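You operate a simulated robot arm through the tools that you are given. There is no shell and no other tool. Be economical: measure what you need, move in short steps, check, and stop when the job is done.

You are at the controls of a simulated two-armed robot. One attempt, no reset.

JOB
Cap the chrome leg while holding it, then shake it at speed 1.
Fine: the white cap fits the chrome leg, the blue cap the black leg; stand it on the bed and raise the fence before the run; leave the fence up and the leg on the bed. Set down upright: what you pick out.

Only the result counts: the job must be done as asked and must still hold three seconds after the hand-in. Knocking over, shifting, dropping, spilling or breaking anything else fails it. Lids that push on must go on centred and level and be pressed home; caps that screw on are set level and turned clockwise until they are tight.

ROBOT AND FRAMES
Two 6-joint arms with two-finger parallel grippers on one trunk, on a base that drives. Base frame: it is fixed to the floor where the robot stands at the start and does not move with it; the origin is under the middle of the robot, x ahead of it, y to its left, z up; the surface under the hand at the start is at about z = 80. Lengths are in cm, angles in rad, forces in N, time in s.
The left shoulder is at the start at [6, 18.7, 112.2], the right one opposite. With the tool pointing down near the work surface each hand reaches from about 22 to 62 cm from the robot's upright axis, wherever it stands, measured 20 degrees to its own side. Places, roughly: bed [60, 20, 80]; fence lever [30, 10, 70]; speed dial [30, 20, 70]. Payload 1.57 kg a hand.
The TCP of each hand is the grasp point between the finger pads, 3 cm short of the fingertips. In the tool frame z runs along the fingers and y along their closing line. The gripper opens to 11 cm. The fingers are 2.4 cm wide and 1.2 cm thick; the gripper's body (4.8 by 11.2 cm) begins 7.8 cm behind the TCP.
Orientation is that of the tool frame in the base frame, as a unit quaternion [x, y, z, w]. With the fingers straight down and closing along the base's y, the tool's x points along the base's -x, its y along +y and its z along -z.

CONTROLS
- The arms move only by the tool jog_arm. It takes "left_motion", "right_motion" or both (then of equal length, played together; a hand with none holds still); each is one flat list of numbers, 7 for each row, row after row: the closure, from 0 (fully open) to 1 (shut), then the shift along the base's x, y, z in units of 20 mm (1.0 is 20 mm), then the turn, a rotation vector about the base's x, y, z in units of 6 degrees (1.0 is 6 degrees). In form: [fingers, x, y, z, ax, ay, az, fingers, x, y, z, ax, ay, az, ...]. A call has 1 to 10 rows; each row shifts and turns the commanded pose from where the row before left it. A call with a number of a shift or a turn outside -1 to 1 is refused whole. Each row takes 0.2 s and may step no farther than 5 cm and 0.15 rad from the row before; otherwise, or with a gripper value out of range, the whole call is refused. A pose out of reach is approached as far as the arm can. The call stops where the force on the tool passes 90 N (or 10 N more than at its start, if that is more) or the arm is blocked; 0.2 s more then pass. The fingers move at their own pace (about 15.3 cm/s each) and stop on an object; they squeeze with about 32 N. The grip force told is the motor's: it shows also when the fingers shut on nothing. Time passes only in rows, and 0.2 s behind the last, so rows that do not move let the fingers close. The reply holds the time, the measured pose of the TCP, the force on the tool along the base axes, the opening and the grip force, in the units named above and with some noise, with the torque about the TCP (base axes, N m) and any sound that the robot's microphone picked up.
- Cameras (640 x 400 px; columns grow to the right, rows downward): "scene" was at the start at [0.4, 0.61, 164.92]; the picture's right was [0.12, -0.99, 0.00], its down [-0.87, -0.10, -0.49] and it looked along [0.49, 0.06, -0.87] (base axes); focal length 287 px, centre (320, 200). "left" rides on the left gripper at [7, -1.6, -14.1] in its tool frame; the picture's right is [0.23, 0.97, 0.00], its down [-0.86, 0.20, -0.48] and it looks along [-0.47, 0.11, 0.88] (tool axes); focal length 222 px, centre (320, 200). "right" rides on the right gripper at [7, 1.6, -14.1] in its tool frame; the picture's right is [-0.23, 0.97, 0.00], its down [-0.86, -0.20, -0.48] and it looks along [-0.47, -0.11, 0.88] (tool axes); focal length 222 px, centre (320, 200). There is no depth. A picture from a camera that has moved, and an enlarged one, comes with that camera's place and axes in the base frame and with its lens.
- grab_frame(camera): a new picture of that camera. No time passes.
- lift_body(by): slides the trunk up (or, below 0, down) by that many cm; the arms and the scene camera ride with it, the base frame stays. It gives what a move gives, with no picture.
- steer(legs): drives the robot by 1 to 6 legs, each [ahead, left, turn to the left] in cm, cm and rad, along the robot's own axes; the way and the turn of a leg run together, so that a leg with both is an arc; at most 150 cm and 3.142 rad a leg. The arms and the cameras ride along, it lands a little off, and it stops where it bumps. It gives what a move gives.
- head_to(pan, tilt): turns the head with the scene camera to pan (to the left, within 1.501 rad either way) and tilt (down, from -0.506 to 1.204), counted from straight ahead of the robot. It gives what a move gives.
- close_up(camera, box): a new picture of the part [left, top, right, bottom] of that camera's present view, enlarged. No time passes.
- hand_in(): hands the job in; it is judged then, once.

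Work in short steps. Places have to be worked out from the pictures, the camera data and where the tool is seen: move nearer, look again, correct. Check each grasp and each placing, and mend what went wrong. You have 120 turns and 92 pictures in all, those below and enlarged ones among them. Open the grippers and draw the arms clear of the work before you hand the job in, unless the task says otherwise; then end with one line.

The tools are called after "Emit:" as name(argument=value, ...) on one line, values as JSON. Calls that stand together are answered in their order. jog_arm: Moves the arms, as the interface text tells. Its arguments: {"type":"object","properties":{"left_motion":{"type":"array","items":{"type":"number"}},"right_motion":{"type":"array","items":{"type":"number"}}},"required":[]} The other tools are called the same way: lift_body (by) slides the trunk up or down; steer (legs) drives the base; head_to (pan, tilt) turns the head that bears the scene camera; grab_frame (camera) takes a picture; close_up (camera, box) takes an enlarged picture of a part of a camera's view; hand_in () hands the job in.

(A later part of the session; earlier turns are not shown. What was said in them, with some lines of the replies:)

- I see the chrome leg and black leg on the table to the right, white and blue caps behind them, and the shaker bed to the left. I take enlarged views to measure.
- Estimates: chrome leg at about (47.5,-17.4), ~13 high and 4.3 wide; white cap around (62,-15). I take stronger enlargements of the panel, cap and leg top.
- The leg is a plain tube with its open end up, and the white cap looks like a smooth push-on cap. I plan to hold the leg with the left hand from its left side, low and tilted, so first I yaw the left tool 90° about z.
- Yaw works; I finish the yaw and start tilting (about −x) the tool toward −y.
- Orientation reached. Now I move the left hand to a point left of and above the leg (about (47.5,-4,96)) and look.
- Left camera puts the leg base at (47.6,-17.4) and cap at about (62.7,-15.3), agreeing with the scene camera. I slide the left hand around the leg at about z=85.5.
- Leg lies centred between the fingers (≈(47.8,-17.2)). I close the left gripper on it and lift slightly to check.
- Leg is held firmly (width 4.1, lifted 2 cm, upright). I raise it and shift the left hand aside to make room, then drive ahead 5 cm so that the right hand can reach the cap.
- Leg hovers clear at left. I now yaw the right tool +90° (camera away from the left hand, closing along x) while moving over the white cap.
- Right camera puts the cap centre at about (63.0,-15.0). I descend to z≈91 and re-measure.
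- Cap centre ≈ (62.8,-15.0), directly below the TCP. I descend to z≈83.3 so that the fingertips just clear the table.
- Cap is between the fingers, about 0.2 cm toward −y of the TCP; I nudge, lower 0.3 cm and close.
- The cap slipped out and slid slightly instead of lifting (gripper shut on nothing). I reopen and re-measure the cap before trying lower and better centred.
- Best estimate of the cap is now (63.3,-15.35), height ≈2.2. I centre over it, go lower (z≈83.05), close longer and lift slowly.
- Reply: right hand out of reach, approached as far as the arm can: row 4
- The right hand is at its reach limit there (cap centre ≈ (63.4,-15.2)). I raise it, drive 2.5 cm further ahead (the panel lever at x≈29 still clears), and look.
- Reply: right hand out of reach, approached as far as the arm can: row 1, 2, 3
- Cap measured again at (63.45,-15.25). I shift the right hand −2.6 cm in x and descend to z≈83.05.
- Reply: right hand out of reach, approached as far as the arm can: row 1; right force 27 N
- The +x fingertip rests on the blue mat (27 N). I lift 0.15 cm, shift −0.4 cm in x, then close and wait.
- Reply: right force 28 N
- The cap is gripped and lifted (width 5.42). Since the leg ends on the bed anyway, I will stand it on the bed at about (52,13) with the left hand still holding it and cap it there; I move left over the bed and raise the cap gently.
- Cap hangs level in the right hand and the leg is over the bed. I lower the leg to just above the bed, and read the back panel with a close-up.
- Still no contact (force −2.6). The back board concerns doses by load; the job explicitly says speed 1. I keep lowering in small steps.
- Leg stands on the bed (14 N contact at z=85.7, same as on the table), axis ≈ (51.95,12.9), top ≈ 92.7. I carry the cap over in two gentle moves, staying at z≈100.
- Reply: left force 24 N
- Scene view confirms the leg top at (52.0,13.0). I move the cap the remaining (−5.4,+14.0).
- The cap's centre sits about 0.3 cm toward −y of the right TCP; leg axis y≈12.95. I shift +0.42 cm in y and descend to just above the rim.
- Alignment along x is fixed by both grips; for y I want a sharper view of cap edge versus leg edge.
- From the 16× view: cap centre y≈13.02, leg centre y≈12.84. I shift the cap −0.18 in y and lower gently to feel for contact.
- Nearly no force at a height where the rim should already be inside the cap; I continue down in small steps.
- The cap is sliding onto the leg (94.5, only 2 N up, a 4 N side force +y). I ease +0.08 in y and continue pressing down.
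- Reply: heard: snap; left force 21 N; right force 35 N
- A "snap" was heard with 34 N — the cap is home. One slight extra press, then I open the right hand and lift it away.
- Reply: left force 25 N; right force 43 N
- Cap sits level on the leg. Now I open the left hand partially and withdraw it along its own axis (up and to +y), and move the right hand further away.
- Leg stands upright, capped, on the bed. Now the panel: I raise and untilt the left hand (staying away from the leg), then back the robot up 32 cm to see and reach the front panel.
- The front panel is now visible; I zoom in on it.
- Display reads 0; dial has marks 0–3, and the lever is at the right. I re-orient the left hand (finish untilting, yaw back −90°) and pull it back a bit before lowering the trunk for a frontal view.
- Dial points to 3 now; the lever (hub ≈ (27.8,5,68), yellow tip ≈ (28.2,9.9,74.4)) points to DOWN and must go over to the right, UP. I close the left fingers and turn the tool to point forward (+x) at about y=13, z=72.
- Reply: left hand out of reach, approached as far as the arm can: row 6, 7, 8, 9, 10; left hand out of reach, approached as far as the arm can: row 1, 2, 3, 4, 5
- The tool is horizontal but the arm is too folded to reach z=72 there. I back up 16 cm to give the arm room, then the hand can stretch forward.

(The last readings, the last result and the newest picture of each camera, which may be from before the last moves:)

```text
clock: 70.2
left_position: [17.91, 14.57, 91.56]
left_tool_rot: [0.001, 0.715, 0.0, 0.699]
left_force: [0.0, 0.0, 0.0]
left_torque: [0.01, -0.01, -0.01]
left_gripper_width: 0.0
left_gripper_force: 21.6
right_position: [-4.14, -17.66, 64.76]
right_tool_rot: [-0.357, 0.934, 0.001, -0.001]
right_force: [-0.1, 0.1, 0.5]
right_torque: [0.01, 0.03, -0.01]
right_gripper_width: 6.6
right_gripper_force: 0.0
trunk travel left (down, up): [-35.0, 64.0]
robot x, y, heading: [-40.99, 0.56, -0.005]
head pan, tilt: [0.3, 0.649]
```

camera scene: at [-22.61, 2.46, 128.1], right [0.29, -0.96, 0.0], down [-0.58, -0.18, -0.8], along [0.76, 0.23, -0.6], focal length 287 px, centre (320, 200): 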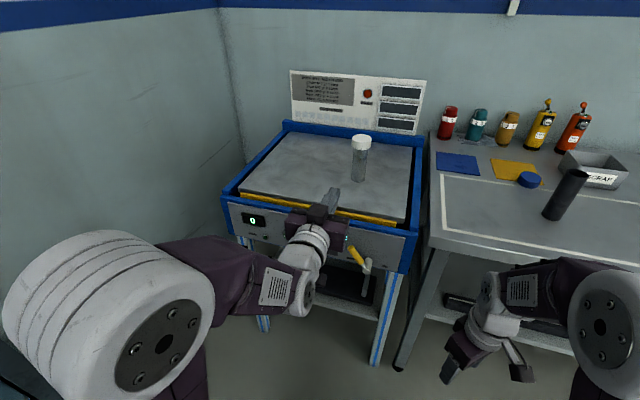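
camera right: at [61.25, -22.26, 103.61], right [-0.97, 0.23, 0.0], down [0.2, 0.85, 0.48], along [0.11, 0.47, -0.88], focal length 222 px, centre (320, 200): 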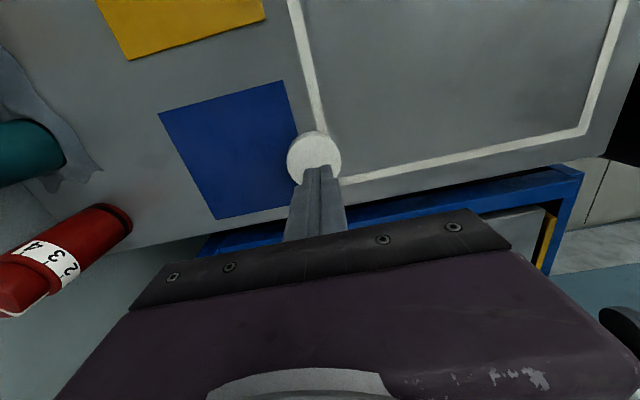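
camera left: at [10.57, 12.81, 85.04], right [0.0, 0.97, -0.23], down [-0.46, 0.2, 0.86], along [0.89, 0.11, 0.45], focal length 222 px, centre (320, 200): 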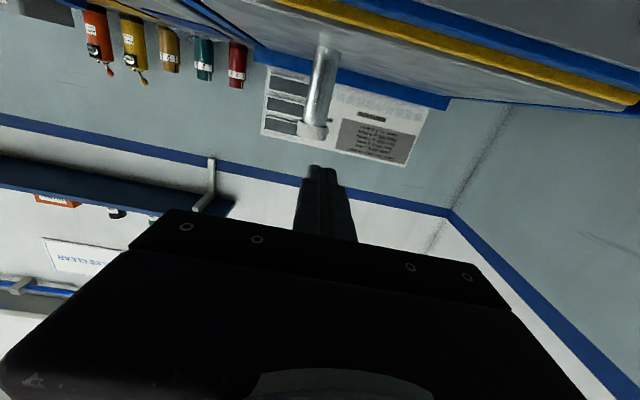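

Free movement again. I lower the hand to z≈72.6 at x=18 (clear of the lever).

Emit:
jog_arm(left_motion=[1, 0, 0, -0.95, 0, 0, 0, 1, 0, 0, -0.95, 0, 0, 0, 1, 0, 0, -0.95, 0, 0, 0, 1, 0, 0, -0.95, 0, 0, 0, 1, 0, 0, -0.95, 0, 0, 0, 1, 0, 0, -0.95, 0, 0, 0, 1, 0, 0, -0.95, 0, 0, 0, 1, 0, 0, -0.95, 0, 0, 0, 1, 0, 0, -0.95, 0, 0, 0, 1, 0, 0, -0.95, 0, 0, 0])

Emit:
grab_frame(camera="left")

Emit:
close_up(camera="scene", box=[220, 160, 420, 285])

```text
clock: 72.4
left_position: [25.35, 14.5, 83.94]
left_tool_rot: [0.001, 0.717, 0.0, 0.698]
left_force: [-0.7, -0.2, -0.2]
left_torque: [-0.01, -0.01, 0.0]
left_gripper_width: 0.0
left_gripper_force: 21.7
left hand out of reach, approached as far as the arm can: row 2, 3, 4, 5, 6, 7, 8, 9, 10
right_position: [-4.08, -17.79, 64.66]
right_tool_rot: [-0.357, 0.934, 0.002, 0.0]
right_force: [0.3, -0.3, -0.2]
right_torque: [-0.05, -0.01, -0.01]
right_gripper_width: 6.58
right_gripper_force: 0.0
trunk travel left (down, up): [-35.0, 64.0]
robot x, y, heading: [-40.76, -0.09, 0.0]
head pan, tilt: [0.3, 0.649]
```

```text
35 pictures are left
camera left: at [11.09, 12.78, 77.41], right [0.0, 0.97, -0.23], down [-0.46, 0.2, 0.87], along [0.89, 0.11, 0.44], focal length 222 px, centre (320, 200)
```

left: 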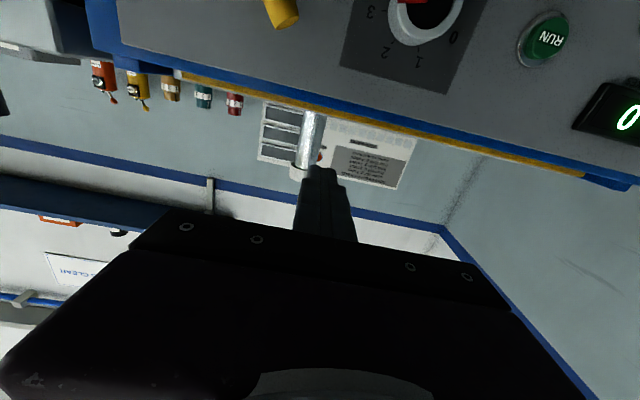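

```text
3.20 times, centred on (320, 222) of scene
camera zoom: at [-38.47, 2.47, 128.1], right [0.29, -0.96, 0.0], down [-0.58, -0.18, -0.8], along [0.76, 0.23, -0.6], focal length 917 px, centre (320, 128)
```

zoom: 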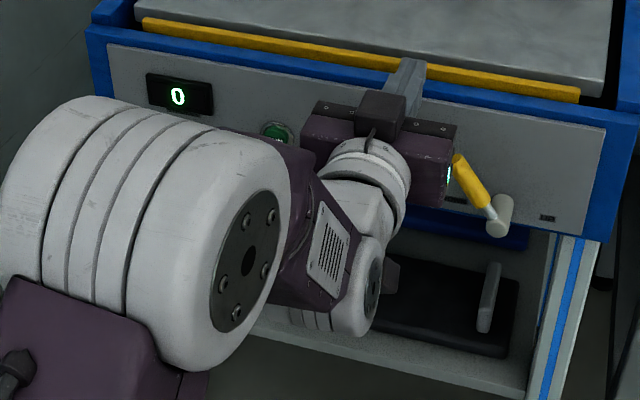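

The arm's fold limits how low the hand goes, but the trunk still has travel: I lower the trunk 11.3 cm so that the hand rides down to z≈72.6.

Emit:
lift_body(by=-11.3)

Emit:
grab_frame(camera="left")

Emit:
close_up(camera="scene", box=[240, 120, 400, 220])

```text
clock: 73.8
left_position: [25.31, 14.54, 72.64]
left_tool_rot: [0.001, 0.717, 0.0, 0.697]
left_force: [0.7, 0.0, -1.5]
left_torque: [0.02, 0.01, 0.02]
left_gripper_width: 0.01
left_gripper_force: 21.3
right_position: [-4.2, -17.78, 53.31]
right_tool_rot: [-0.357, 0.934, 0.001, 0.0]
right_force: [0.0, 0.0, -0.3]
right_torque: [0.03, 0.01, 0.01]
right_gripper_width: 6.6
right_gripper_force: 0.1
trunk travel left (down, up): [-23.7, 75.3]
robot x, y, heading: [-40.8, 0.1, -0.007]
head pan, tilt: [0.3, 0.649]
```

```text
33 pictures are left
camera left: at [11.05, 12.77, 66.14], right [0.0, 0.97, -0.23], down [-0.46, 0.2, 0.87], along [0.89, 0.11, 0.44], focal length 222 px, centre (320, 200)
```

left: 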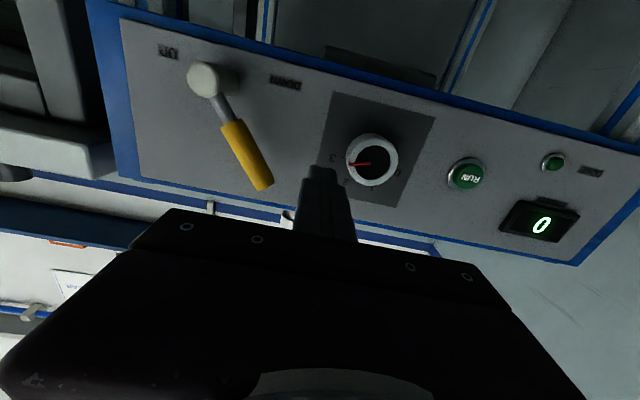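

```text
4.00 times, centred on (320, 170) of scene
camera zoom: at [-38.52, 2.47, 116.81], right [0.29, -0.96, 0.0], down [-0.58, -0.18, -0.8], along [0.76, 0.23, -0.6], focal length 1146 px, centre (320, 320)
```

zoom: 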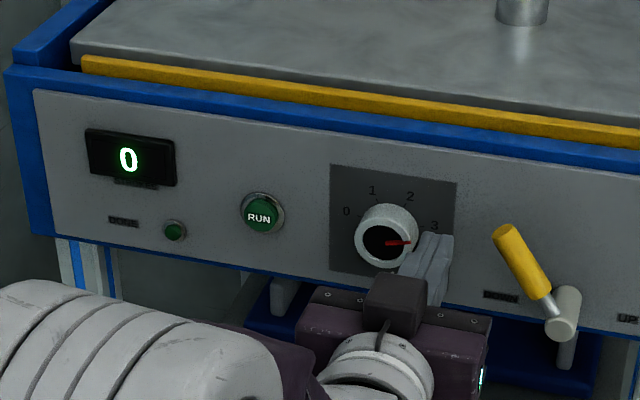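

Very good view. I read the small labels by the display and the small green lamp.

Emit:
close_up(camera="scene", box=[255, 145, 319, 185])

```text
10.00 times, centred on (287, 165) of scene
camera zoom: at [-38.52, 2.47, 116.81], right [0.29, -0.96, 0.0], down [-0.58, -0.18, -0.8], along [0.76, 0.23, -0.6], focal length 2866 px, centre (650, 550)
```

zoom: 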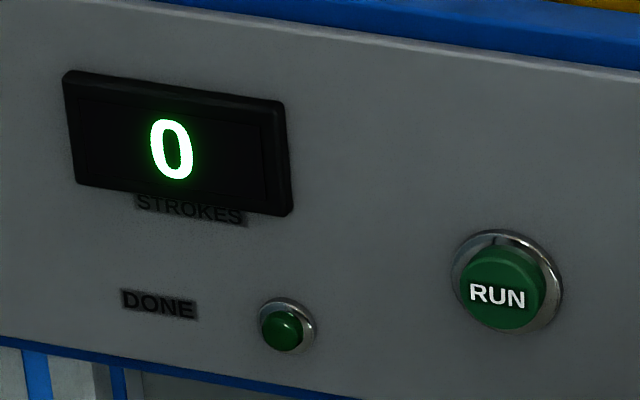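

Labels: STROKES counter, DONE lamp, RUN button. Now the fence lever: I move to y≈13.3, advance so the closed fingertips reach behind the handle, then push toward −y.

Emit:
jog_arm(left_motion=[1, 0, -0.6, 0, 0, 0, 0, 1, 0.5, 0, 0, 0, 0, 0, 1, 0.5, 0, 0, 0, 0, 0, 1, 0, -0.4, 0, 0, 0, 0, 1, 0, -0.5, 0, 0, 0, 0, 1, 0, -0.5, 0, 0, 0, 0, 1, 0, -0.5, 0, 0, 0, 0])

Emit:
grab_frame(camera="left")

```text
clock: 75.4
left_position: [27.41, 9.34, 72.42]
left_tool_rot: [0.002, 0.718, 0.0, 0.696]
left_force: [0.0, 0.0, -0.1]
left_torque: [0.03, 0.0, -0.02]
left_gripper_width: 0.01
left_gripper_force: 21.6
right_position: [-4.06, -17.61, 53.4]
right_tool_rot: [-0.358, 0.934, 0.001, 0.0]
right_force: [-0.4, 0.0, 0.1]
right_torque: [0.0, -0.01, -0.02]
right_gripper_width: 6.6
right_gripper_force: 0.0
trunk travel left (down, up): [-23.7, 75.3]
robot x, y, heading: [-40.84, 0.09, 0.001]
head pan, tilt: [0.3, 0.649]
```

```text
30 pictures are left
camera left: at [13.04, 7.7, 66.02], right [0.0, 0.97, -0.23], down [-0.45, 0.2, 0.87], along [0.89, 0.1, 0.44], focal length 222 px, centre (320, 200)
```

left: 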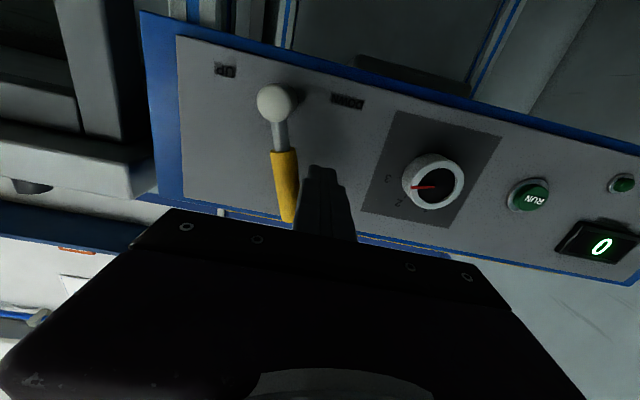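

The lever is being pushed over already (now nearly vertical), with no notable force. I continue pushing −y.

Emit:
jog_arm(left_motion=[1, 0, -0.5, 0, 0, 0, 0, 1, 0, -0.5, 0, 0, 0, 0, 1, 0, -0.5, 0, 0, 0, 0, 1, 0, -0.5, 0, 0, 0, 0, 1, 0, -0.5, 0, 0, 0, 0, 1, 0, -0.4, 0, 0, 0, 0])

Emit:
grab_frame(camera="left")

```text
clock: 76.8
left_position: [27.38, 4.71, 72.58]
left_tool_rot: [-0.005, 0.717, 0.001, 0.697]
left_force: [-6.1, 40.8, -2.6]
left_torque: [0.46, 0.05, 0.35]
left_gripper_width: 0.01
left_gripper_force: 21.5
right_position: [-4.17, -17.34, 53.57]
right_tool_rot: [-0.359, 0.933, -0.001, -0.001]
right_force: [0.0, 0.4, 0.5]
right_torque: [0.02, -0.02, 0.01]
right_gripper_width: 6.59
right_gripper_force: 0.2
trunk travel left (down, up): [-23.7, 75.3]
robot x, y, heading: [-40.76, 0.35, 0.001]
head pan, tilt: [0.3, 0.649]
```

```text
29 pictures are left
camera left: at [13.1, 2.8, 66.05], right [-0.02, 0.97, -0.23], down [-0.46, 0.2, 0.87], along [0.89, 0.12, 0.44], focal length 222 px, centre (320, 200)
```

left: 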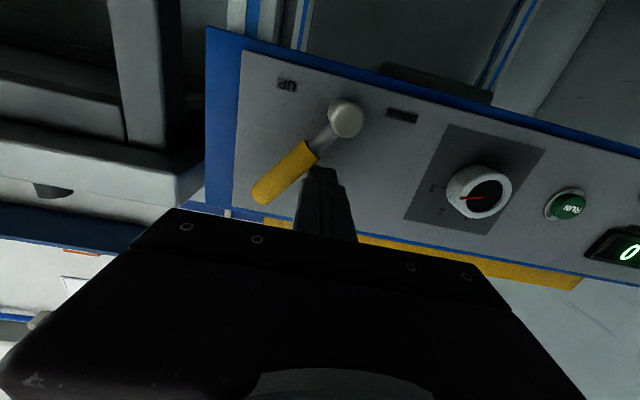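

The lever is at its UP stop (40 N) and the yellow fence has risen. I back off and check that it stays.

Emit:
jog_arm(left_motion=[1, 0, 0.5, 0, 0, 0, 0, 1, -0.5, 0.5, 0, 0, 0, 0, 1, -0.7, 0.7, 0, 0, 0, 0, 1, 0, 0.9, 0, 0, 0, 0, 1, 0, 1, 0, 0, 0, 0, 1, 0, 1, 0, 0, 0, 0, 1, 0, 1, 0, 0, 0, 0, 1, 0, 1, 0, 0, 0, 0])

Emit:
grab_frame(camera="left")

Emit:
close_up(camera="scene", box=[230, 70, 430, 220])

```text
clock: 78.6
left_position: [25.01, 16.97, 72.65]
left_tool_rot: [0.001, 0.718, 0.0, 0.696]
left_force: [0.7, -0.2, 0.4]
left_torque: [0.0, 0.0, 0.01]
left_gripper_width: 0.0
left_gripper_force: 21.6
right_position: [-4.16, -17.74, 53.37]
right_tool_rot: [-0.358, 0.934, 0.001, -0.001]
right_force: [-0.1, 0.1, -0.1]
right_torque: [0.03, 0.0, 0.0]
right_gripper_width: 6.6
right_gripper_force: 0.1
trunk travel left (down, up): [-23.7, 75.3]
robot x, y, heading: [-40.6, -0.26, 0.0]
head pan, tilt: [0.3, 0.649]
```

```text
28 pictures are left
camera left: at [10.68, 15.21, 66.28], right [0.0, 0.97, -0.23], down [-0.45, 0.2, 0.87], along [0.89, 0.11, 0.44], focal length 222 px, centre (320, 200)
```

left: 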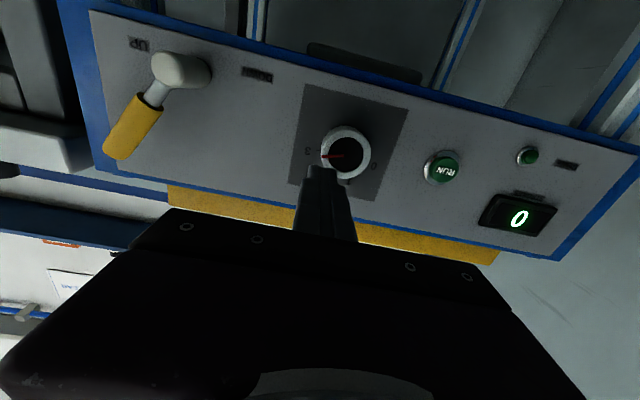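

```text
2.67 times, centred on (330, 145) of scene
camera zoom: at [-38.51, 2.49, 116.8], right [0.29, -0.96, 0.0], down [-0.58, -0.18, -0.8], along [0.76, 0.23, -0.6], focal length 764 px, centre (293, 347)
```

zoom: 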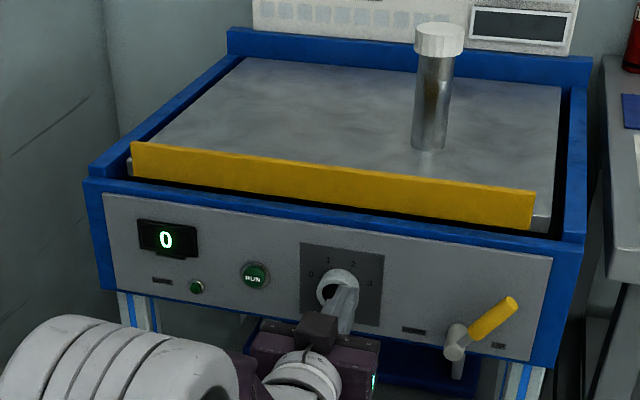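

Fence is up and stays; the capped leg stands upright. Next the dial (centre ≈ (30,18.65,70.6)): I lower the trunk 2 cm, shift to y=18.65 and open the fingers to straddle the knob.

Emit:
lift_body(by=-2.05)

Emit:
jog_arm(left_motion=[0.4, -0.3, 0.84, 0, 0, 0, 0, 0.4, 0, 0, 0, 0, 0, 0])

Emit:
close_up(camera="left", box=[200, 90, 440, 240])

```text
clock: 79.3
left_position: [24.93, 16.86, 70.72]
left_tool_rot: [0.001, 0.718, 0.0, 0.696]
left_force: [-0.9, -0.5, -0.2]
left_torque: [0.01, 0.03, 0.05]
left_gripper_width: 0.0
left_gripper_force: 21.6
right_position: [-4.14, -17.81, 51.42]
right_tool_rot: [-0.358, 0.934, 0.001, 0.0]
right_force: [0.0, 0.3, 0.6]
right_torque: [0.0, -0.01, 0.02]
right_gripper_width: 6.61
right_gripper_force: 0.0
trunk travel left (down, up): [-21.7, 77.3]
robot x, y, heading: [-40.39, 0.1, -0.003]
head pan, tilt: [0.3, 0.649]
```

```text
clock: 79.9
left_position: [24.5, 18.58, 70.91]
left_tool_rot: [0.001, 0.72, 0.0, 0.694]
left_force: [-0.5, 0.3, -0.8]
left_torque: [-0.02, 0.03, 0.01]
left_gripper_width: 6.6
left_gripper_force: 0.0
right_position: [-4.27, -17.67, 51.42]
right_tool_rot: [-0.358, 0.934, 0.001, 0.0]
right_force: [0.1, 0.1, 0.1]
right_torque: [-0.01, 0.0, -0.05]
right_gripper_width: 6.6
right_gripper_force: 0.1
trunk travel left (down, up): [-21.7, 77.3]
robot x, y, heading: [-41.02, 0.19, -0.004]
head pan, tilt: [0.3, 0.649]
```

```text
2.67 times, centred on (320, 165) of left
camera zoom: at [10.14, 16.89, 64.45], right [-0.01, 0.97, -0.23], down [-0.45, 0.2, 0.87], along [0.89, 0.11, 0.43], focal length 592 px, centre (320, 293)
```

zoom: 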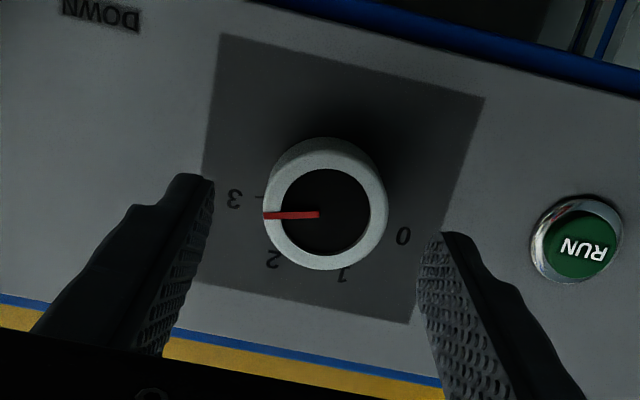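

Knob centre is at y≈18.85, z≈70.95 — aligned. I nudge +0.2 in y and advance to TCP x≈28.3, then close on the knob.

Emit:
jog_arm(left_motion=[0.4, 0.5, 0.1, 0, 0, 0, 0, 0.4, 0.5, 0, 0, 0, 0, 0, 0.4, 0.5, 0, 0, 0, 0, 0, 0.4, 0.4, 0, 0, 0, 0, 0, 1, 0, 0, 0, 0, 0, 0, 1, 0, 0, 0, 0, 0, 0, 1, 0, 0, 0, 0, 0, 0])

Emit:
close_up(camera="left", box=[200, 90, 440, 240])

```text
clock: 81.5
left_position: [28.2, 18.85, 70.75]
left_tool_rot: [0.001, 0.717, -0.001, 0.697]
left_force: [1.9, 5.0, 2.0]
left_torque: [-0.08, 0.22, 0.39]
left_gripper_width: 4.34
left_gripper_force: 44.8
right_position: [-4.15, -17.59, 51.29]
right_tool_rot: [-0.359, 0.933, 0.001, -0.001]
right_force: [-0.2, 0.2, -0.1]
right_torque: [-0.04, -0.01, -0.02]
right_gripper_width: 6.6
right_gripper_force: 0.1
trunk travel left (down, up): [-21.7, 77.3]
robot x, y, heading: [-40.76, -0.19, -0.003]
head pan, tilt: [0.3, 0.649]
```

```text
2.67 times, centred on (320, 165) of left
camera zoom: at [13.92, 17.11, 64.25], right [-0.01, 0.97, -0.23], down [-0.45, 0.2, 0.87], along [0.89, 0.11, 0.44], focal length 592 px, centre (320, 293)
```

zoom: 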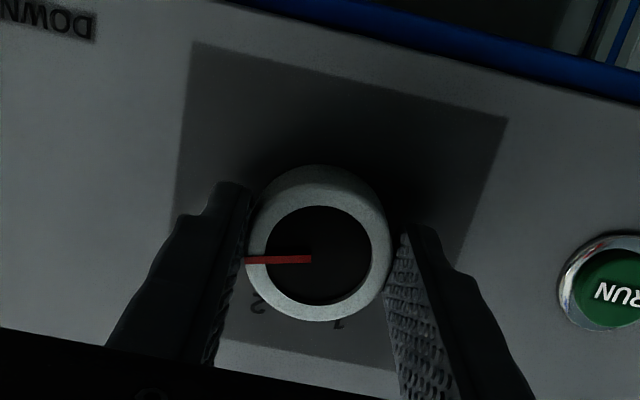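

Knob is gripped (4.3 cm). I turn it counter-clockwise as seen from the front (about −x), 42° first, and check.

Emit:
jog_arm(left_motion=[1, 0, 0, 0, -1, 0, 0, 1, 0, 0, 0, -1, 0, 0, 1, 0, 0, 0, -1, 0, 0, 1, 0, 0, 0, -1, 0, 0, 1, 0, 0, 0, -1, 0, 0, 1, 0, 0, 0, -1, 0, 0, 1, 0, 0, 0, -1, 0, 0])

Emit:
close_up(camera="left", box=[200, 90, 440, 240])

```text
clock: 83.1
left_position: [28.18, 18.72, 70.75]
left_tool_rot: [-0.249, 0.669, -0.259, 0.65]
left_force: [4.4, 1.9, 2.1]
left_torque: [0.01, -0.46, 0.92]
left_gripper_width: 4.34
left_gripper_force: 45.1
right_position: [-4.19, -17.81, 51.43]
right_tool_rot: [-0.358, 0.934, 0.002, 0.0]
right_force: [0.1, 0.2, 0.1]
right_torque: [-0.05, 0.02, 0.01]
right_gripper_width: 6.59
right_gripper_force: 0.0
trunk travel left (down, up): [-21.7, 77.3]
robot x, y, heading: [-40.74, 0.01, -0.002]
head pan, tilt: [0.3, 0.649]
```

```text
2.67 times, centred on (320, 165) of left
camera zoom: at [13.92, 13.07, 67.02], right [0.0, 0.57, -0.82], down [-0.45, 0.73, 0.51], along [0.89, 0.37, 0.25], focal length 592 px, centre (320, 293)
```

zoom: 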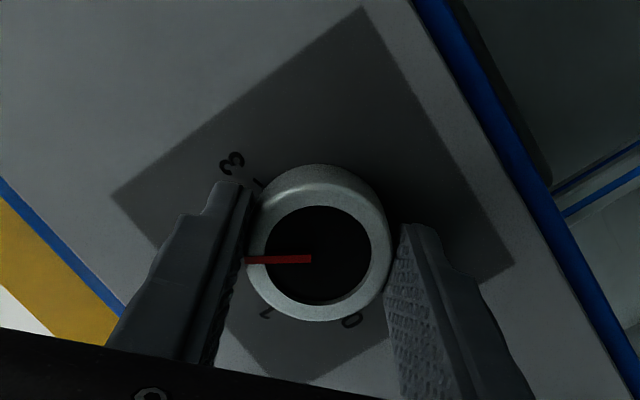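

The knob turns with the hand (42° done, heading for mark 2). I turn a further 48° and compare pointer and marks.

Emit:
jog_arm(left_motion=[1, 0, 0, 0, -1, 0, 0, 1, 0, 0, 0, -1, 0, 0, 1, 0, 0, 0, -1, 0, 0, 1, 0, 0, 0, -1, 0, 0, 1, 0, 0, 0, -1, 0, 0, 1, 0, 0, 0, -1, 0, 0, 1, 0, 0, 0, -1, 0, 0, 1, 0, 0, 0, -1, 0, 0])

Emit:
close_up(camera="left", box=[200, 90, 440, 240])

Emit:
close_up(camera="scene", box=[280, 140, 360, 190])

```text
clock: 84.9
left_position: [28.21, 18.74, 70.8]
left_tool_rot: [0.491, -0.507, 0.509, -0.494]
left_force: [14.1, 0.6, 12.0]
left_torque: [0.02, 0.44, 0.3]
left_gripper_width: 4.33
left_gripper_force: 44.7
right_position: [-4.2, -17.72, 51.35]
right_tool_rot: [-0.358, 0.934, 0.003, 0.0]
right_force: [0.0, 0.3, 0.0]
right_torque: [-0.02, 0.01, 0.01]
right_gripper_width: 6.61
right_gripper_force: 0.1
trunk travel left (down, up): [-21.7, 77.3]
robot x, y, heading: [-40.73, 0.17, -0.005]
head pan, tilt: [0.3, 0.649]
```

```text
2.67 times, centred on (320, 165) of left
camera zoom: at [13.91, 12.06, 72.45], right [0.0, -0.23, -0.97], down [-0.45, 0.87, -0.2], along [0.89, 0.44, -0.1], focal length 592 px, centre (320, 293)
```

zoom: 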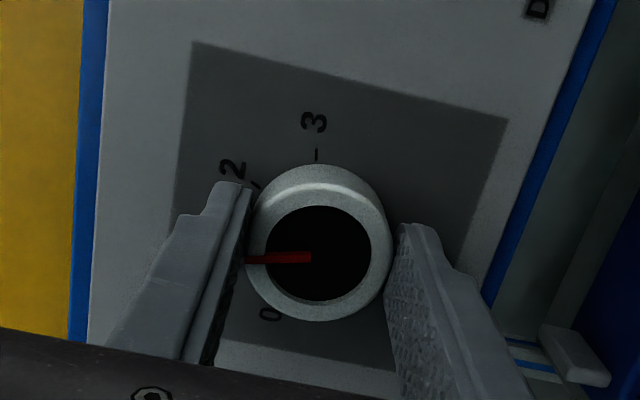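

```text
8.00 times, centred on (320, 165) of scene
camera zoom: at [-38.48, 2.42, 114.77], right [0.29, -0.96, 0.0], down [-0.58, -0.18, -0.8], along [0.76, 0.23, -0.6], focal length 2292 px, centre (320, 480)
```

zoom: 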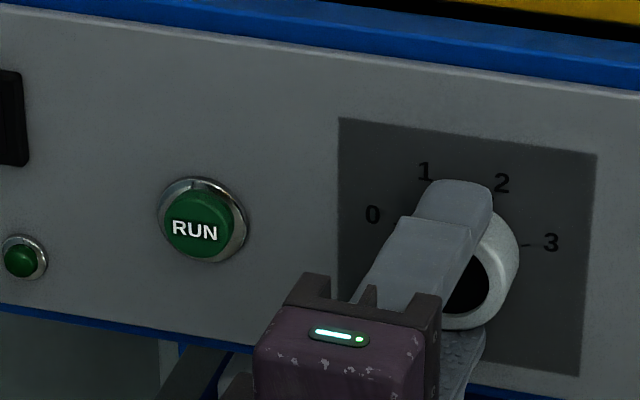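

Label 0 now sits ~10° short of where label 2 was at the start, so the marks are 50° apart and 100° is needed. I turn 10° more.

Emit:
jog_arm(left_motion=[1, 0, 0, 0, -0.85, 0, 0, 1, 0, 0, 0, -0.85, 0, 0, 1, 0, 0, 0, 0, 0, 0])

Emit:
close_up(camera="left", box=[200, 90, 440, 240])

```text
clock: 85.7
left_position: [28.24, 18.73, 70.74]
left_tool_rot: [0.532, -0.46, 0.551, -0.448]
left_force: [16.0, -0.7, 13.3]
left_torque: [0.01, -0.18, -0.01]
left_gripper_width: 4.34
left_gripper_force: 45.0
right_position: [-4.12, -17.79, 51.3]
right_tool_rot: [-0.358, 0.934, 0.001, 0.0]
right_force: [-2.4, 0.1, -0.1]
right_torque: [0.0, -0.01, 0.02]
right_gripper_width: 6.6
right_gripper_force: 0.1
trunk travel left (down, up): [-21.7, 77.3]
robot x, y, heading: [-40.56, 0.0, -0.006]
head pan, tilt: [0.3, 0.649]
```

```text
2.67 times, centred on (320, 165) of left
camera zoom: at [13.9, 12.45, 73.59], right [0.0, -0.4, -0.92], down [-0.45, 0.82, -0.35], along [0.89, 0.41, -0.18], focal length 592 px, centre (320, 293)
```

zoom: 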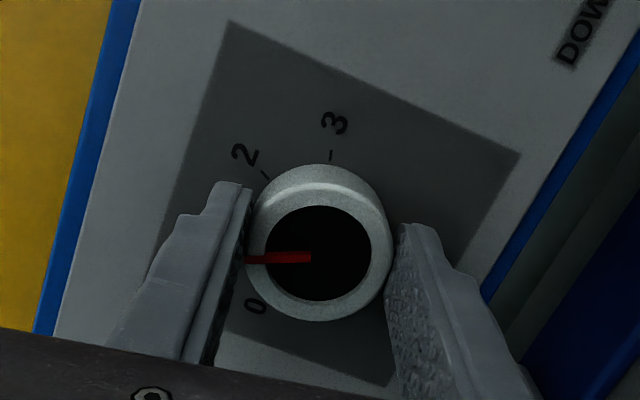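

Label 0 is now exactly where 2 was, so the pointer is on 1. I release and withdraw to verify.

Emit:
jog_arm(left_motion=[0.4, 0, 0, 0, 0, 0, 0, 0.4, 0, 0, 0, 0, 0, 0, 0.4, -0.5, 0, 0, 0, 0, 0, 0.4, -0.7, 0, 0, 0, 0, 0, 0.4, -0.8, 0, 0, 0, 0, 0, 0.4, 0, -1, 0, 0, 0, 0, 0.4, 0, -1, 0, 0, 0, 0, 0.4, 0, -1, 0, 0, 0, 0])

Emit:
close_up(camera="scene", box=[272, 140, 352, 190])

```text
clock: 87.5
left_position: [25.41, 12.75, 72.19]
left_tool_rot: [0.534, -0.461, 0.55, -0.447]
left_force: [0.4, -0.8, -0.5]
left_torque: [0.01, 0.0, 0.0]
left_gripper_width: 6.58
left_gripper_force: 0.0
left hand out of reach, approached as far as the arm can: row 4, 5
right_position: [-4.13, -17.8, 51.45]
right_tool_rot: [-0.357, 0.934, 0.001, 0.0]
right_force: [-0.1, -0.4, 0.3]
right_torque: [0.03, -0.02, 0.0]
right_gripper_width: 6.61
right_gripper_force: 0.0
trunk travel left (down, up): [-21.7, 77.3]
robot x, y, heading: [-40.29, 0.14, -0.001]
head pan, tilt: [0.3, 0.649]
```

```text
8.00 times, centred on (312, 165) of scene
camera zoom: at [-38.5, 2.46, 114.75], right [0.29, -0.96, 0.0], down [-0.58, -0.18, -0.8], along [0.76, 0.23, -0.6], focal length 2292 px, centre (384, 480)
```

zoom: 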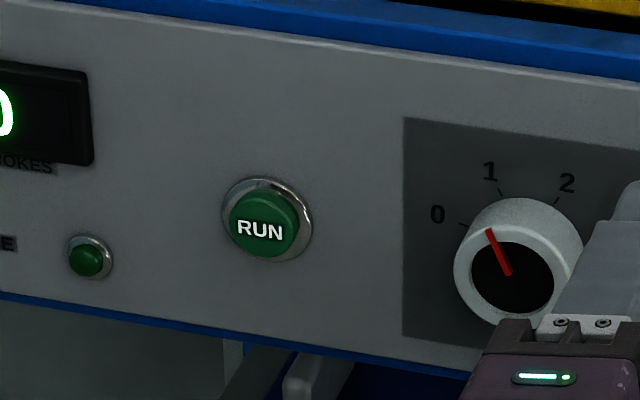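

Pointer is on 1. Now RUN is at about (31,28.7,70.4): I close the fingers and slide over in front of it.

Emit:
jog_arm(left_motion=[1, 0, 1, -0.1, 0, 0, 0, 1, 0, 1, -0.1, 0, 0, 0, 1, 0, 1, -0.1, 0, 0, 0, 1, 0, 1, -0.1, 0, 0, 0, 1, 0, 1, -0.1, 0, 0, 0, 1, 0, 1, -0.1, 0, 0, 0, 1, 0, 1, -0.1, 0, 0, 0, 1, 0, 0.95, -0.1, 0, 0, 0])

Emit:
grab_frame(camera="left")

```text
clock: 89.3
left_position: [26.16, 28.72, 71.23]
left_tool_rot: [0.535, -0.461, 0.549, -0.447]
left_force: [0.3, -0.5, 0.0]
left_torque: [0.01, 0.02, 0.0]
left_gripper_width: 0.0
left_gripper_force: 21.3
left hand out of reach, approached as far as the arm can: row 2, 4, 7
right_position: [-4.1, -17.78, 51.41]
right_tool_rot: [-0.357, 0.934, 0.0, -0.001]
right_force: [0.4, -0.1, -0.5]
right_torque: [0.04, -0.01, 0.02]
right_gripper_width: 6.62
right_gripper_force: 0.0
trunk travel left (down, up): [-21.7, 77.3]
robot x, y, heading: [-40.66, 0.23, -0.007]
head pan, tilt: [0.3, 0.649]
```

```text
19 pictures are left
camera left: at [11.95, 22.4, 74.23], right [-0.01, -0.39, -0.92], down [-0.45, 0.82, -0.35], along [0.89, 0.41, -0.19], focal length 222 px, centre (320, 200)
```

left: 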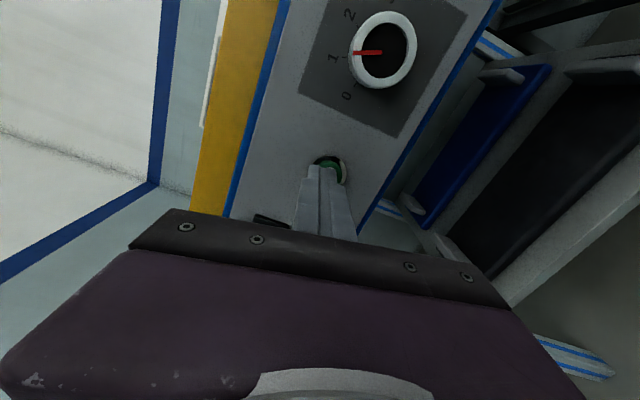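

The button centre is about (31,28.3,70.5). I advance with a small correction, then push in gently.

Emit:
jog_arm(left_motion=[1, 0.3, -0.1, -0.15, 0, 0, 0, 1, 0.2, -0.1, -0.2, 0, 0, 0])

Emit:
jog_arm(left_motion=[1, 0.15, 0, 0, 0, 0, 0, 1, 0.15, 0, 0, 0, 0, 0, 1, 0.15, 0, 0, 0, 0, 0])

Emit:
grab_frame(camera="left")

```text
clock: 89.9
left_position: [27.22, 28.22, 70.63]
left_tool_rot: [0.534, -0.46, 0.551, -0.447]
left_force: [0.7, 0.4, 0.1]
left_torque: [0.01, -0.03, 0.01]
left_gripper_width: 0.03
left_gripper_force: 21.2
right_position: [-4.22, -17.76, 51.3]
right_tool_rot: [-0.357, 0.934, 0.002, -0.001]
right_force: [-0.5, -1.1, -0.2]
right_torque: [0.02, 0.02, 0.0]
right_gripper_width: 6.6
right_gripper_force: 0.1
trunk travel left (down, up): [-21.7, 77.3]
robot x, y, heading: [-40.49, -0.06, -0.001]
head pan, tilt: [0.3, 0.649]
```

```text
clock: 90.7
left_position: [28.01, 28.13, 70.47]
left_tool_rot: [0.534, -0.461, 0.551, -0.447]
left_force: [-1.6, 0.1, -0.3]
left_torque: [0.01, 0.01, 0.05]
left_gripper_width: 0.0
left_gripper_force: 21.2
right_position: [-4.1, -17.74, 51.28]
right_tool_rot: [-0.358, 0.934, 0.001, 0.0]
right_force: [0.8, -0.7, -0.9]
right_torque: [0.0, 0.01, 0.01]
right_gripper_width: 6.6
right_gripper_force: 0.1
trunk travel left (down, up): [-21.7, 77.3]
robot x, y, heading: [-40.86, -0.15, -0.005]
head pan, tilt: [0.3, 0.649]
```

```text
18 pictures are left
camera left: at [13.73, 21.94, 73.38], right [0.0, -0.4, -0.92], down [-0.45, 0.82, -0.35], along [0.89, 0.41, -0.18], focal length 222 px, centre (320, 200)
```

left: 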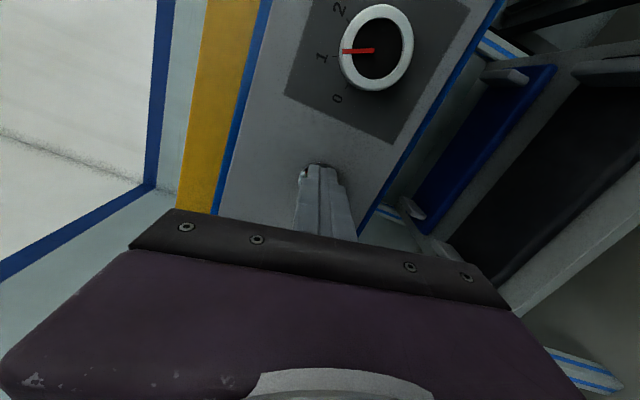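

First light contact (−1.6 N). I push further in small steps.

Emit:
jog_arm(left_motion=[1, 0.12, 0, 0, 0, 0, 0, 1, 0.12, 0, 0, 0, 0, 0])

Emit:
grab_frame(camera="scene")

```text
clock: 91.3
left_position: [28.48, 28.18, 70.49]
left_tool_rot: [0.534, -0.461, 0.551, -0.447]
left_force: [-9.5, -1.0, -2.2]
left_torque: [-0.04, 0.06, 0.07]
left_gripper_width: 0.02
left_gripper_force: 21.4
right_position: [-4.17, -17.62, 51.36]
right_tool_rot: [-0.358, 0.934, 0.002, 0.0]
right_force: [0.1, 0.0, -0.3]
right_torque: [0.01, -0.02, 0.01]
right_gripper_width: 6.59
right_gripper_force: 0.0
trunk travel left (down, up): [-21.7, 77.3]
robot x, y, heading: [-40.59, -0.12, -0.0]
head pan, tilt: [0.3, 0.649]
heard: click
```

```text
17 pictures are left
camera scene: at [-38.6, 2.47, 114.75], right [0.29, -0.96, 0.0], down [-0.58, -0.18, -0.8], along [0.76, 0.23, -0.6], focal length 287 px, centre (320, 200)
```

scene: 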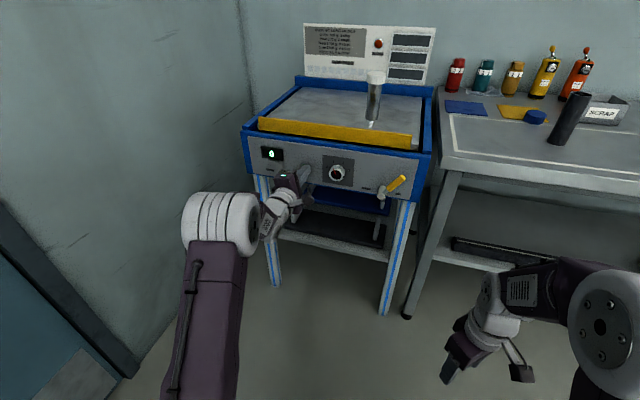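

A click was heard. I retract from the button and watch the counter while it runs.

Emit:
jog_arm(left_motion=[1, -0.4, 0, 0, 0, 0, 0, 1, -0.6, 0, 0, 0, 0, 0, 1, 0, 0, 0, 0, 0, 0, 1, 0, 0, 0, 0, 0, 0, 1, 0, 0, 0, 0, 0, 0])

Emit:
close_up(camera="scene", box=[240, 60, 440, 210])

```text
clock: 92.5
left_position: [26.69, 28.15, 70.93]
left_tool_rot: [0.535, -0.461, 0.549, -0.447]
left_force: [-0.1, 0.0, 0.4]
left_torque: [0.0, 0.02, 0.02]
left_gripper_width: 0.0
left_gripper_force: 21.4
right_position: [-4.09, -17.76, 51.4]
right_tool_rot: [-0.357, 0.934, 0.002, 0.0]
right_force: [0.5, 0.0, -0.1]
right_torque: [-0.01, -0.03, -0.03]
right_gripper_width: 6.59
right_gripper_force: 0.0
trunk travel left (down, up): [-21.7, 77.3]
robot x, y, heading: [-40.72, -0.06, -0.006]
head pan, tilt: [0.3, 0.649]
```

```text
2.67 times, centred on (340, 135) of scene
camera zoom: at [-38.5, 2.47, 114.75], right [0.29, -0.96, 0.0], down [-0.58, -0.18, -0.8], along [0.76, 0.23, -0.6], focal length 764 px, centre (267, 373)
```

zoom: 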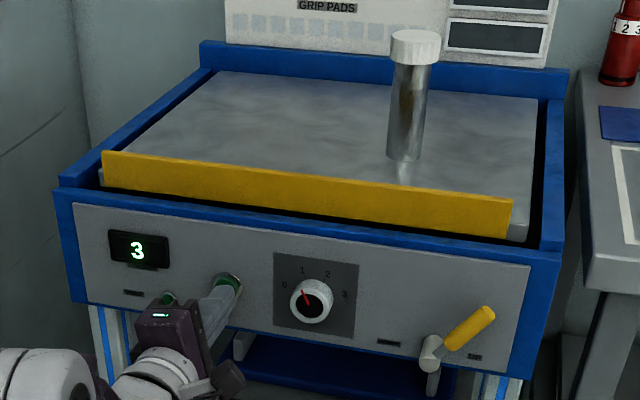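

Counter shows 3 strokes and running; the leg is stable. I draw the left arm clear while it runs (backwards, away from the panel).

Emit:
jog_arm(left_motion=[0.5, 0, 0, 0.5, 0, 0, 0, 0.5, -0.3, 0, 0.5, 0, 0, 0, 0.5, 0, 0, 0, 0, 0, 0, 0.5, 0, 0, 0, 0, 0, 0, 0.5, 0, 0, 0, 0, 0, 0, 0.5, 0, 0, 0, 0, 0, 0, 0.5, 0, 0, 0, 0, 0, 0, 0.5, 0, 0, 0, 0, 0, 0, 0.5, 0, 0, 0, 0, 0, 0, 0.5, 0, 0, 0, 0, 0, 0])

Emit:
close_up(camera="scene", box=[240, 60, 440, 210])

```text
clock: 94.7
left_position: [26.02, 28.09, 72.56]
left_tool_rot: [0.532, -0.461, 0.551, -0.448]
left_force: [-0.1, 0.3, 0.4]
left_torque: [0.02, 0.03, -0.01]
left_gripper_width: 5.51
left_gripper_force: 0.1
right_position: [-4.06, -17.83, 51.38]
right_tool_rot: [-0.357, 0.934, 0.002, -0.001]
right_force: [0.0, 0.0, 0.1]
right_torque: [0.0, 0.03, 0.0]
right_gripper_width: 6.61
right_gripper_force: 0.2
trunk travel left (down, up): [-21.7, 77.3]
robot x, y, heading: [-40.51, 0.04, -0.004]
head pan, tilt: [0.3, 0.649]
```

```text
2.67 times, centred on (340, 135) of scene
camera zoom: at [-38.51, 2.47, 114.75], right [0.29, -0.96, 0.0], down [-0.58, -0.18, -0.8], along [0.76, 0.23, -0.6], focal length 764 px, centre (267, 373)
```

zoom: 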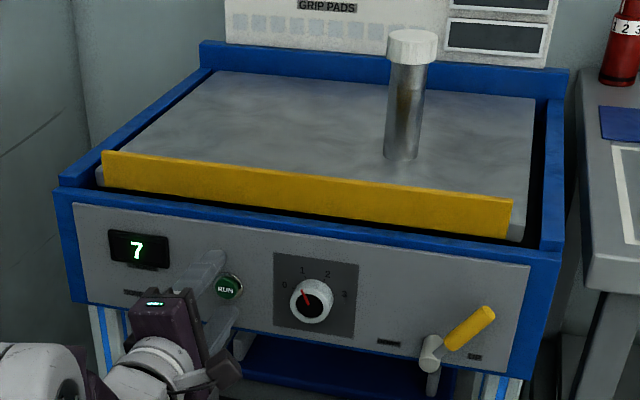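

7 strokes, still running. I back the robot off 12 cm to clear the panel and let time pass.

Emit:
steer(legs=[[-12, 0, 0]])

Emit:
jog_arm(left_motion=[0.3, 0, 0, 0, 0, 0, 0, 0.3, 0, 0, 0, 0, 0, 0, 0.3, 0, 0, 0, 0, 0, 0, 0.3, 0, 0, 0, 0, 0, 0, 0.3, 0, 0, 0, 0, 0, 0, 0.3, 0, 0, 0, 0, 0, 0, 0.3, 0, 0, 0, 0, 0, 0, 0.3, 0, 0, 0, 0, 0, 0, 0.3, 0, 0, 0, 0, 0, 0, 0.3, 0, 0, 0, 0, 0, 0])

Emit:
jog_arm(left_motion=[0.3, 0, 0, 0, 0, 0, 0, 0.3, 0, 0, 0, 0, 0, 0, 0.3, 0, 0, 0, 0, 0, 0, 0.3, 0, 0, 0, 0, 0, 0, 0.3, 0, 0, 0, 0, 0, 0, 0.3, 0, 0, 0, 0, 0, 0, 0.3, 0, 0, 0, 0, 0, 0, 0.3, 0, 0, 0, 0, 0, 0, 0.3, 0, 0, 0, 0, 0, 0, 0.3, 0, 0, 0, 0, 0, 0])

Emit:
grab_frame(camera="scene")

```text
clock: 96.0
left_position: [13.79, 28.37, 72.5]
left_tool_rot: [0.534, -0.46, 0.55, -0.448]
left_force: [-0.2, 1.0, -0.3]
left_torque: [0.02, 0.04, -0.01]
left_gripper_width: 5.49
left_gripper_force: 0.0
right_position: [-16.29, -17.77, 51.43]
right_tool_rot: [-0.358, 0.934, 0.001, -0.001]
right_force: [-0.9, -0.3, -0.8]
right_torque: [-0.02, 0.01, -0.02]
right_gripper_width: 6.61
right_gripper_force: 0.1
trunk travel left (down, up): [-21.7, 77.3]
robot x, y, heading: [-52.86, 0.25, -0.0]
head pan, tilt: [0.3, 0.649]
```

```text
clock: 98.2
left_position: [13.84, 28.2, 72.55]
left_tool_rot: [0.533, -0.46, 0.55, -0.449]
left_force: [-0.2, -0.7, -0.1]
left_torque: [-0.01, 0.0, -0.01]
left_gripper_width: 7.7
left_gripper_force: 0.1
right_position: [-16.19, -17.69, 51.3]
right_tool_rot: [-0.358, 0.934, 0.002, -0.001]
right_force: [0.3, -0.5, 0.3]
right_torque: [0.01, -0.01, 0.0]
right_gripper_width: 6.58
right_gripper_force: 0.0
trunk travel left (down, up): [-21.7, 77.3]
robot x, y, heading: [-52.47, 0.32, -0.002]
head pan, tilt: [0.3, 0.649]
```

```text
clock: 100.3
left_position: [13.81, 28.28, 72.55]
left_tool_rot: [0.533, -0.46, 0.551, -0.448]
left_force: [0.5, -0.3, -0.6]
left_torque: [0.03, -0.02, -0.01]
left_gripper_width: 7.7
left_gripper_force: 0.2
right_position: [-16.16, -17.73, 51.29]
right_tool_rot: [-0.358, 0.934, 0.002, 0.0]
right_force: [0.5, 0.1, 0.2]
right_torque: [0.01, 0.04, -0.01]
right_gripper_width: 6.59
right_gripper_force: 0.0
trunk travel left (down, up): [-21.7, 77.3]
robot x, y, heading: [-52.79, 0.06, 0.001]
head pan, tilt: [0.3, 0.649]
```

```text
14 pictures are left
camera scene: at [-50.57, 2.49, 114.75], right [0.3, -0.96, 0.0], down [-0.58, -0.18, -0.8], along [0.76, 0.24, -0.6], focal length 287 px, centre (320, 200)
```

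scene: 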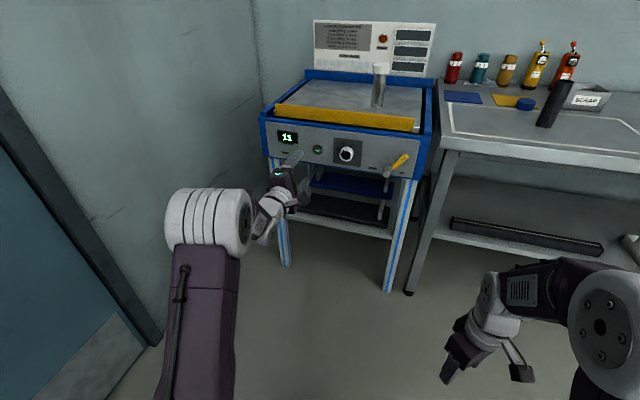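

I move the left hand further aside to expose the DONE lamp and zoom.

Emit:
jog_arm(left_motion=[0.3, 0, 1, 0, 0, 0, 0, 0.3, 0, 1, 0, 0, 0, 0, 0.3, 0, 1, 0, 0, 0, 0, 0.3, 0, 1, 0, 0, 0, 0, 0.3, 0, 0, 0, 0, 0, 0, 0.3, 0, 0, 0, 0, 0, 0])

Emit:
close_up(camera="scene", box=[255, 55, 447, 190])

```text
clock: 101.8
left_position: [13.92, 36.2, 72.62]
left_tool_rot: [0.534, -0.459, 0.551, -0.449]
left_force: [-0.5, 0.3, 0.0]
left_torque: [-0.02, -0.01, -0.03]
left_gripper_width: 7.68
left_gripper_force: 0.1
right_position: [-16.21, -17.61, 51.31]
right_tool_rot: [-0.358, 0.934, 0.003, -0.001]
right_force: [0.3, -0.2, 0.1]
right_torque: [0.04, 0.03, 0.0]
right_gripper_width: 6.61
right_gripper_force: 0.1
trunk travel left (down, up): [-21.7, 77.3]
robot x, y, heading: [-52.48, -0.02, -0.003]
head pan, tilt: [0.3, 0.649]
```

```text
2.96 times, centred on (351, 122) of scene
camera zoom: at [-50.57, 2.48, 114.75], right [0.3, -0.96, 0.0], down [-0.58, -0.18, -0.8], along [0.76, 0.24, -0.6], focal length 849 px, centre (228, 430)
```

zoom: 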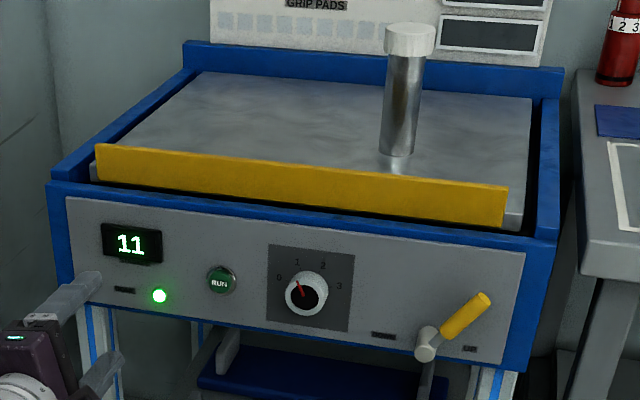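

The DONE lamp is lit at 11 strokes, the dial is on 1, the fence is up and the capped leg stands upright on the bed. Both grippers are open and clear, so I hand in.

Emit:
hand_in()

```text
The job is handed in.
```

The white cap is snapped onto the chrome leg, done with the left hand holding the leg on the bed; the machine then ran at speed 1 until the DONE lamp lit at 11 strokes, and the fence is up and the capped leg is standing upright on the bed.
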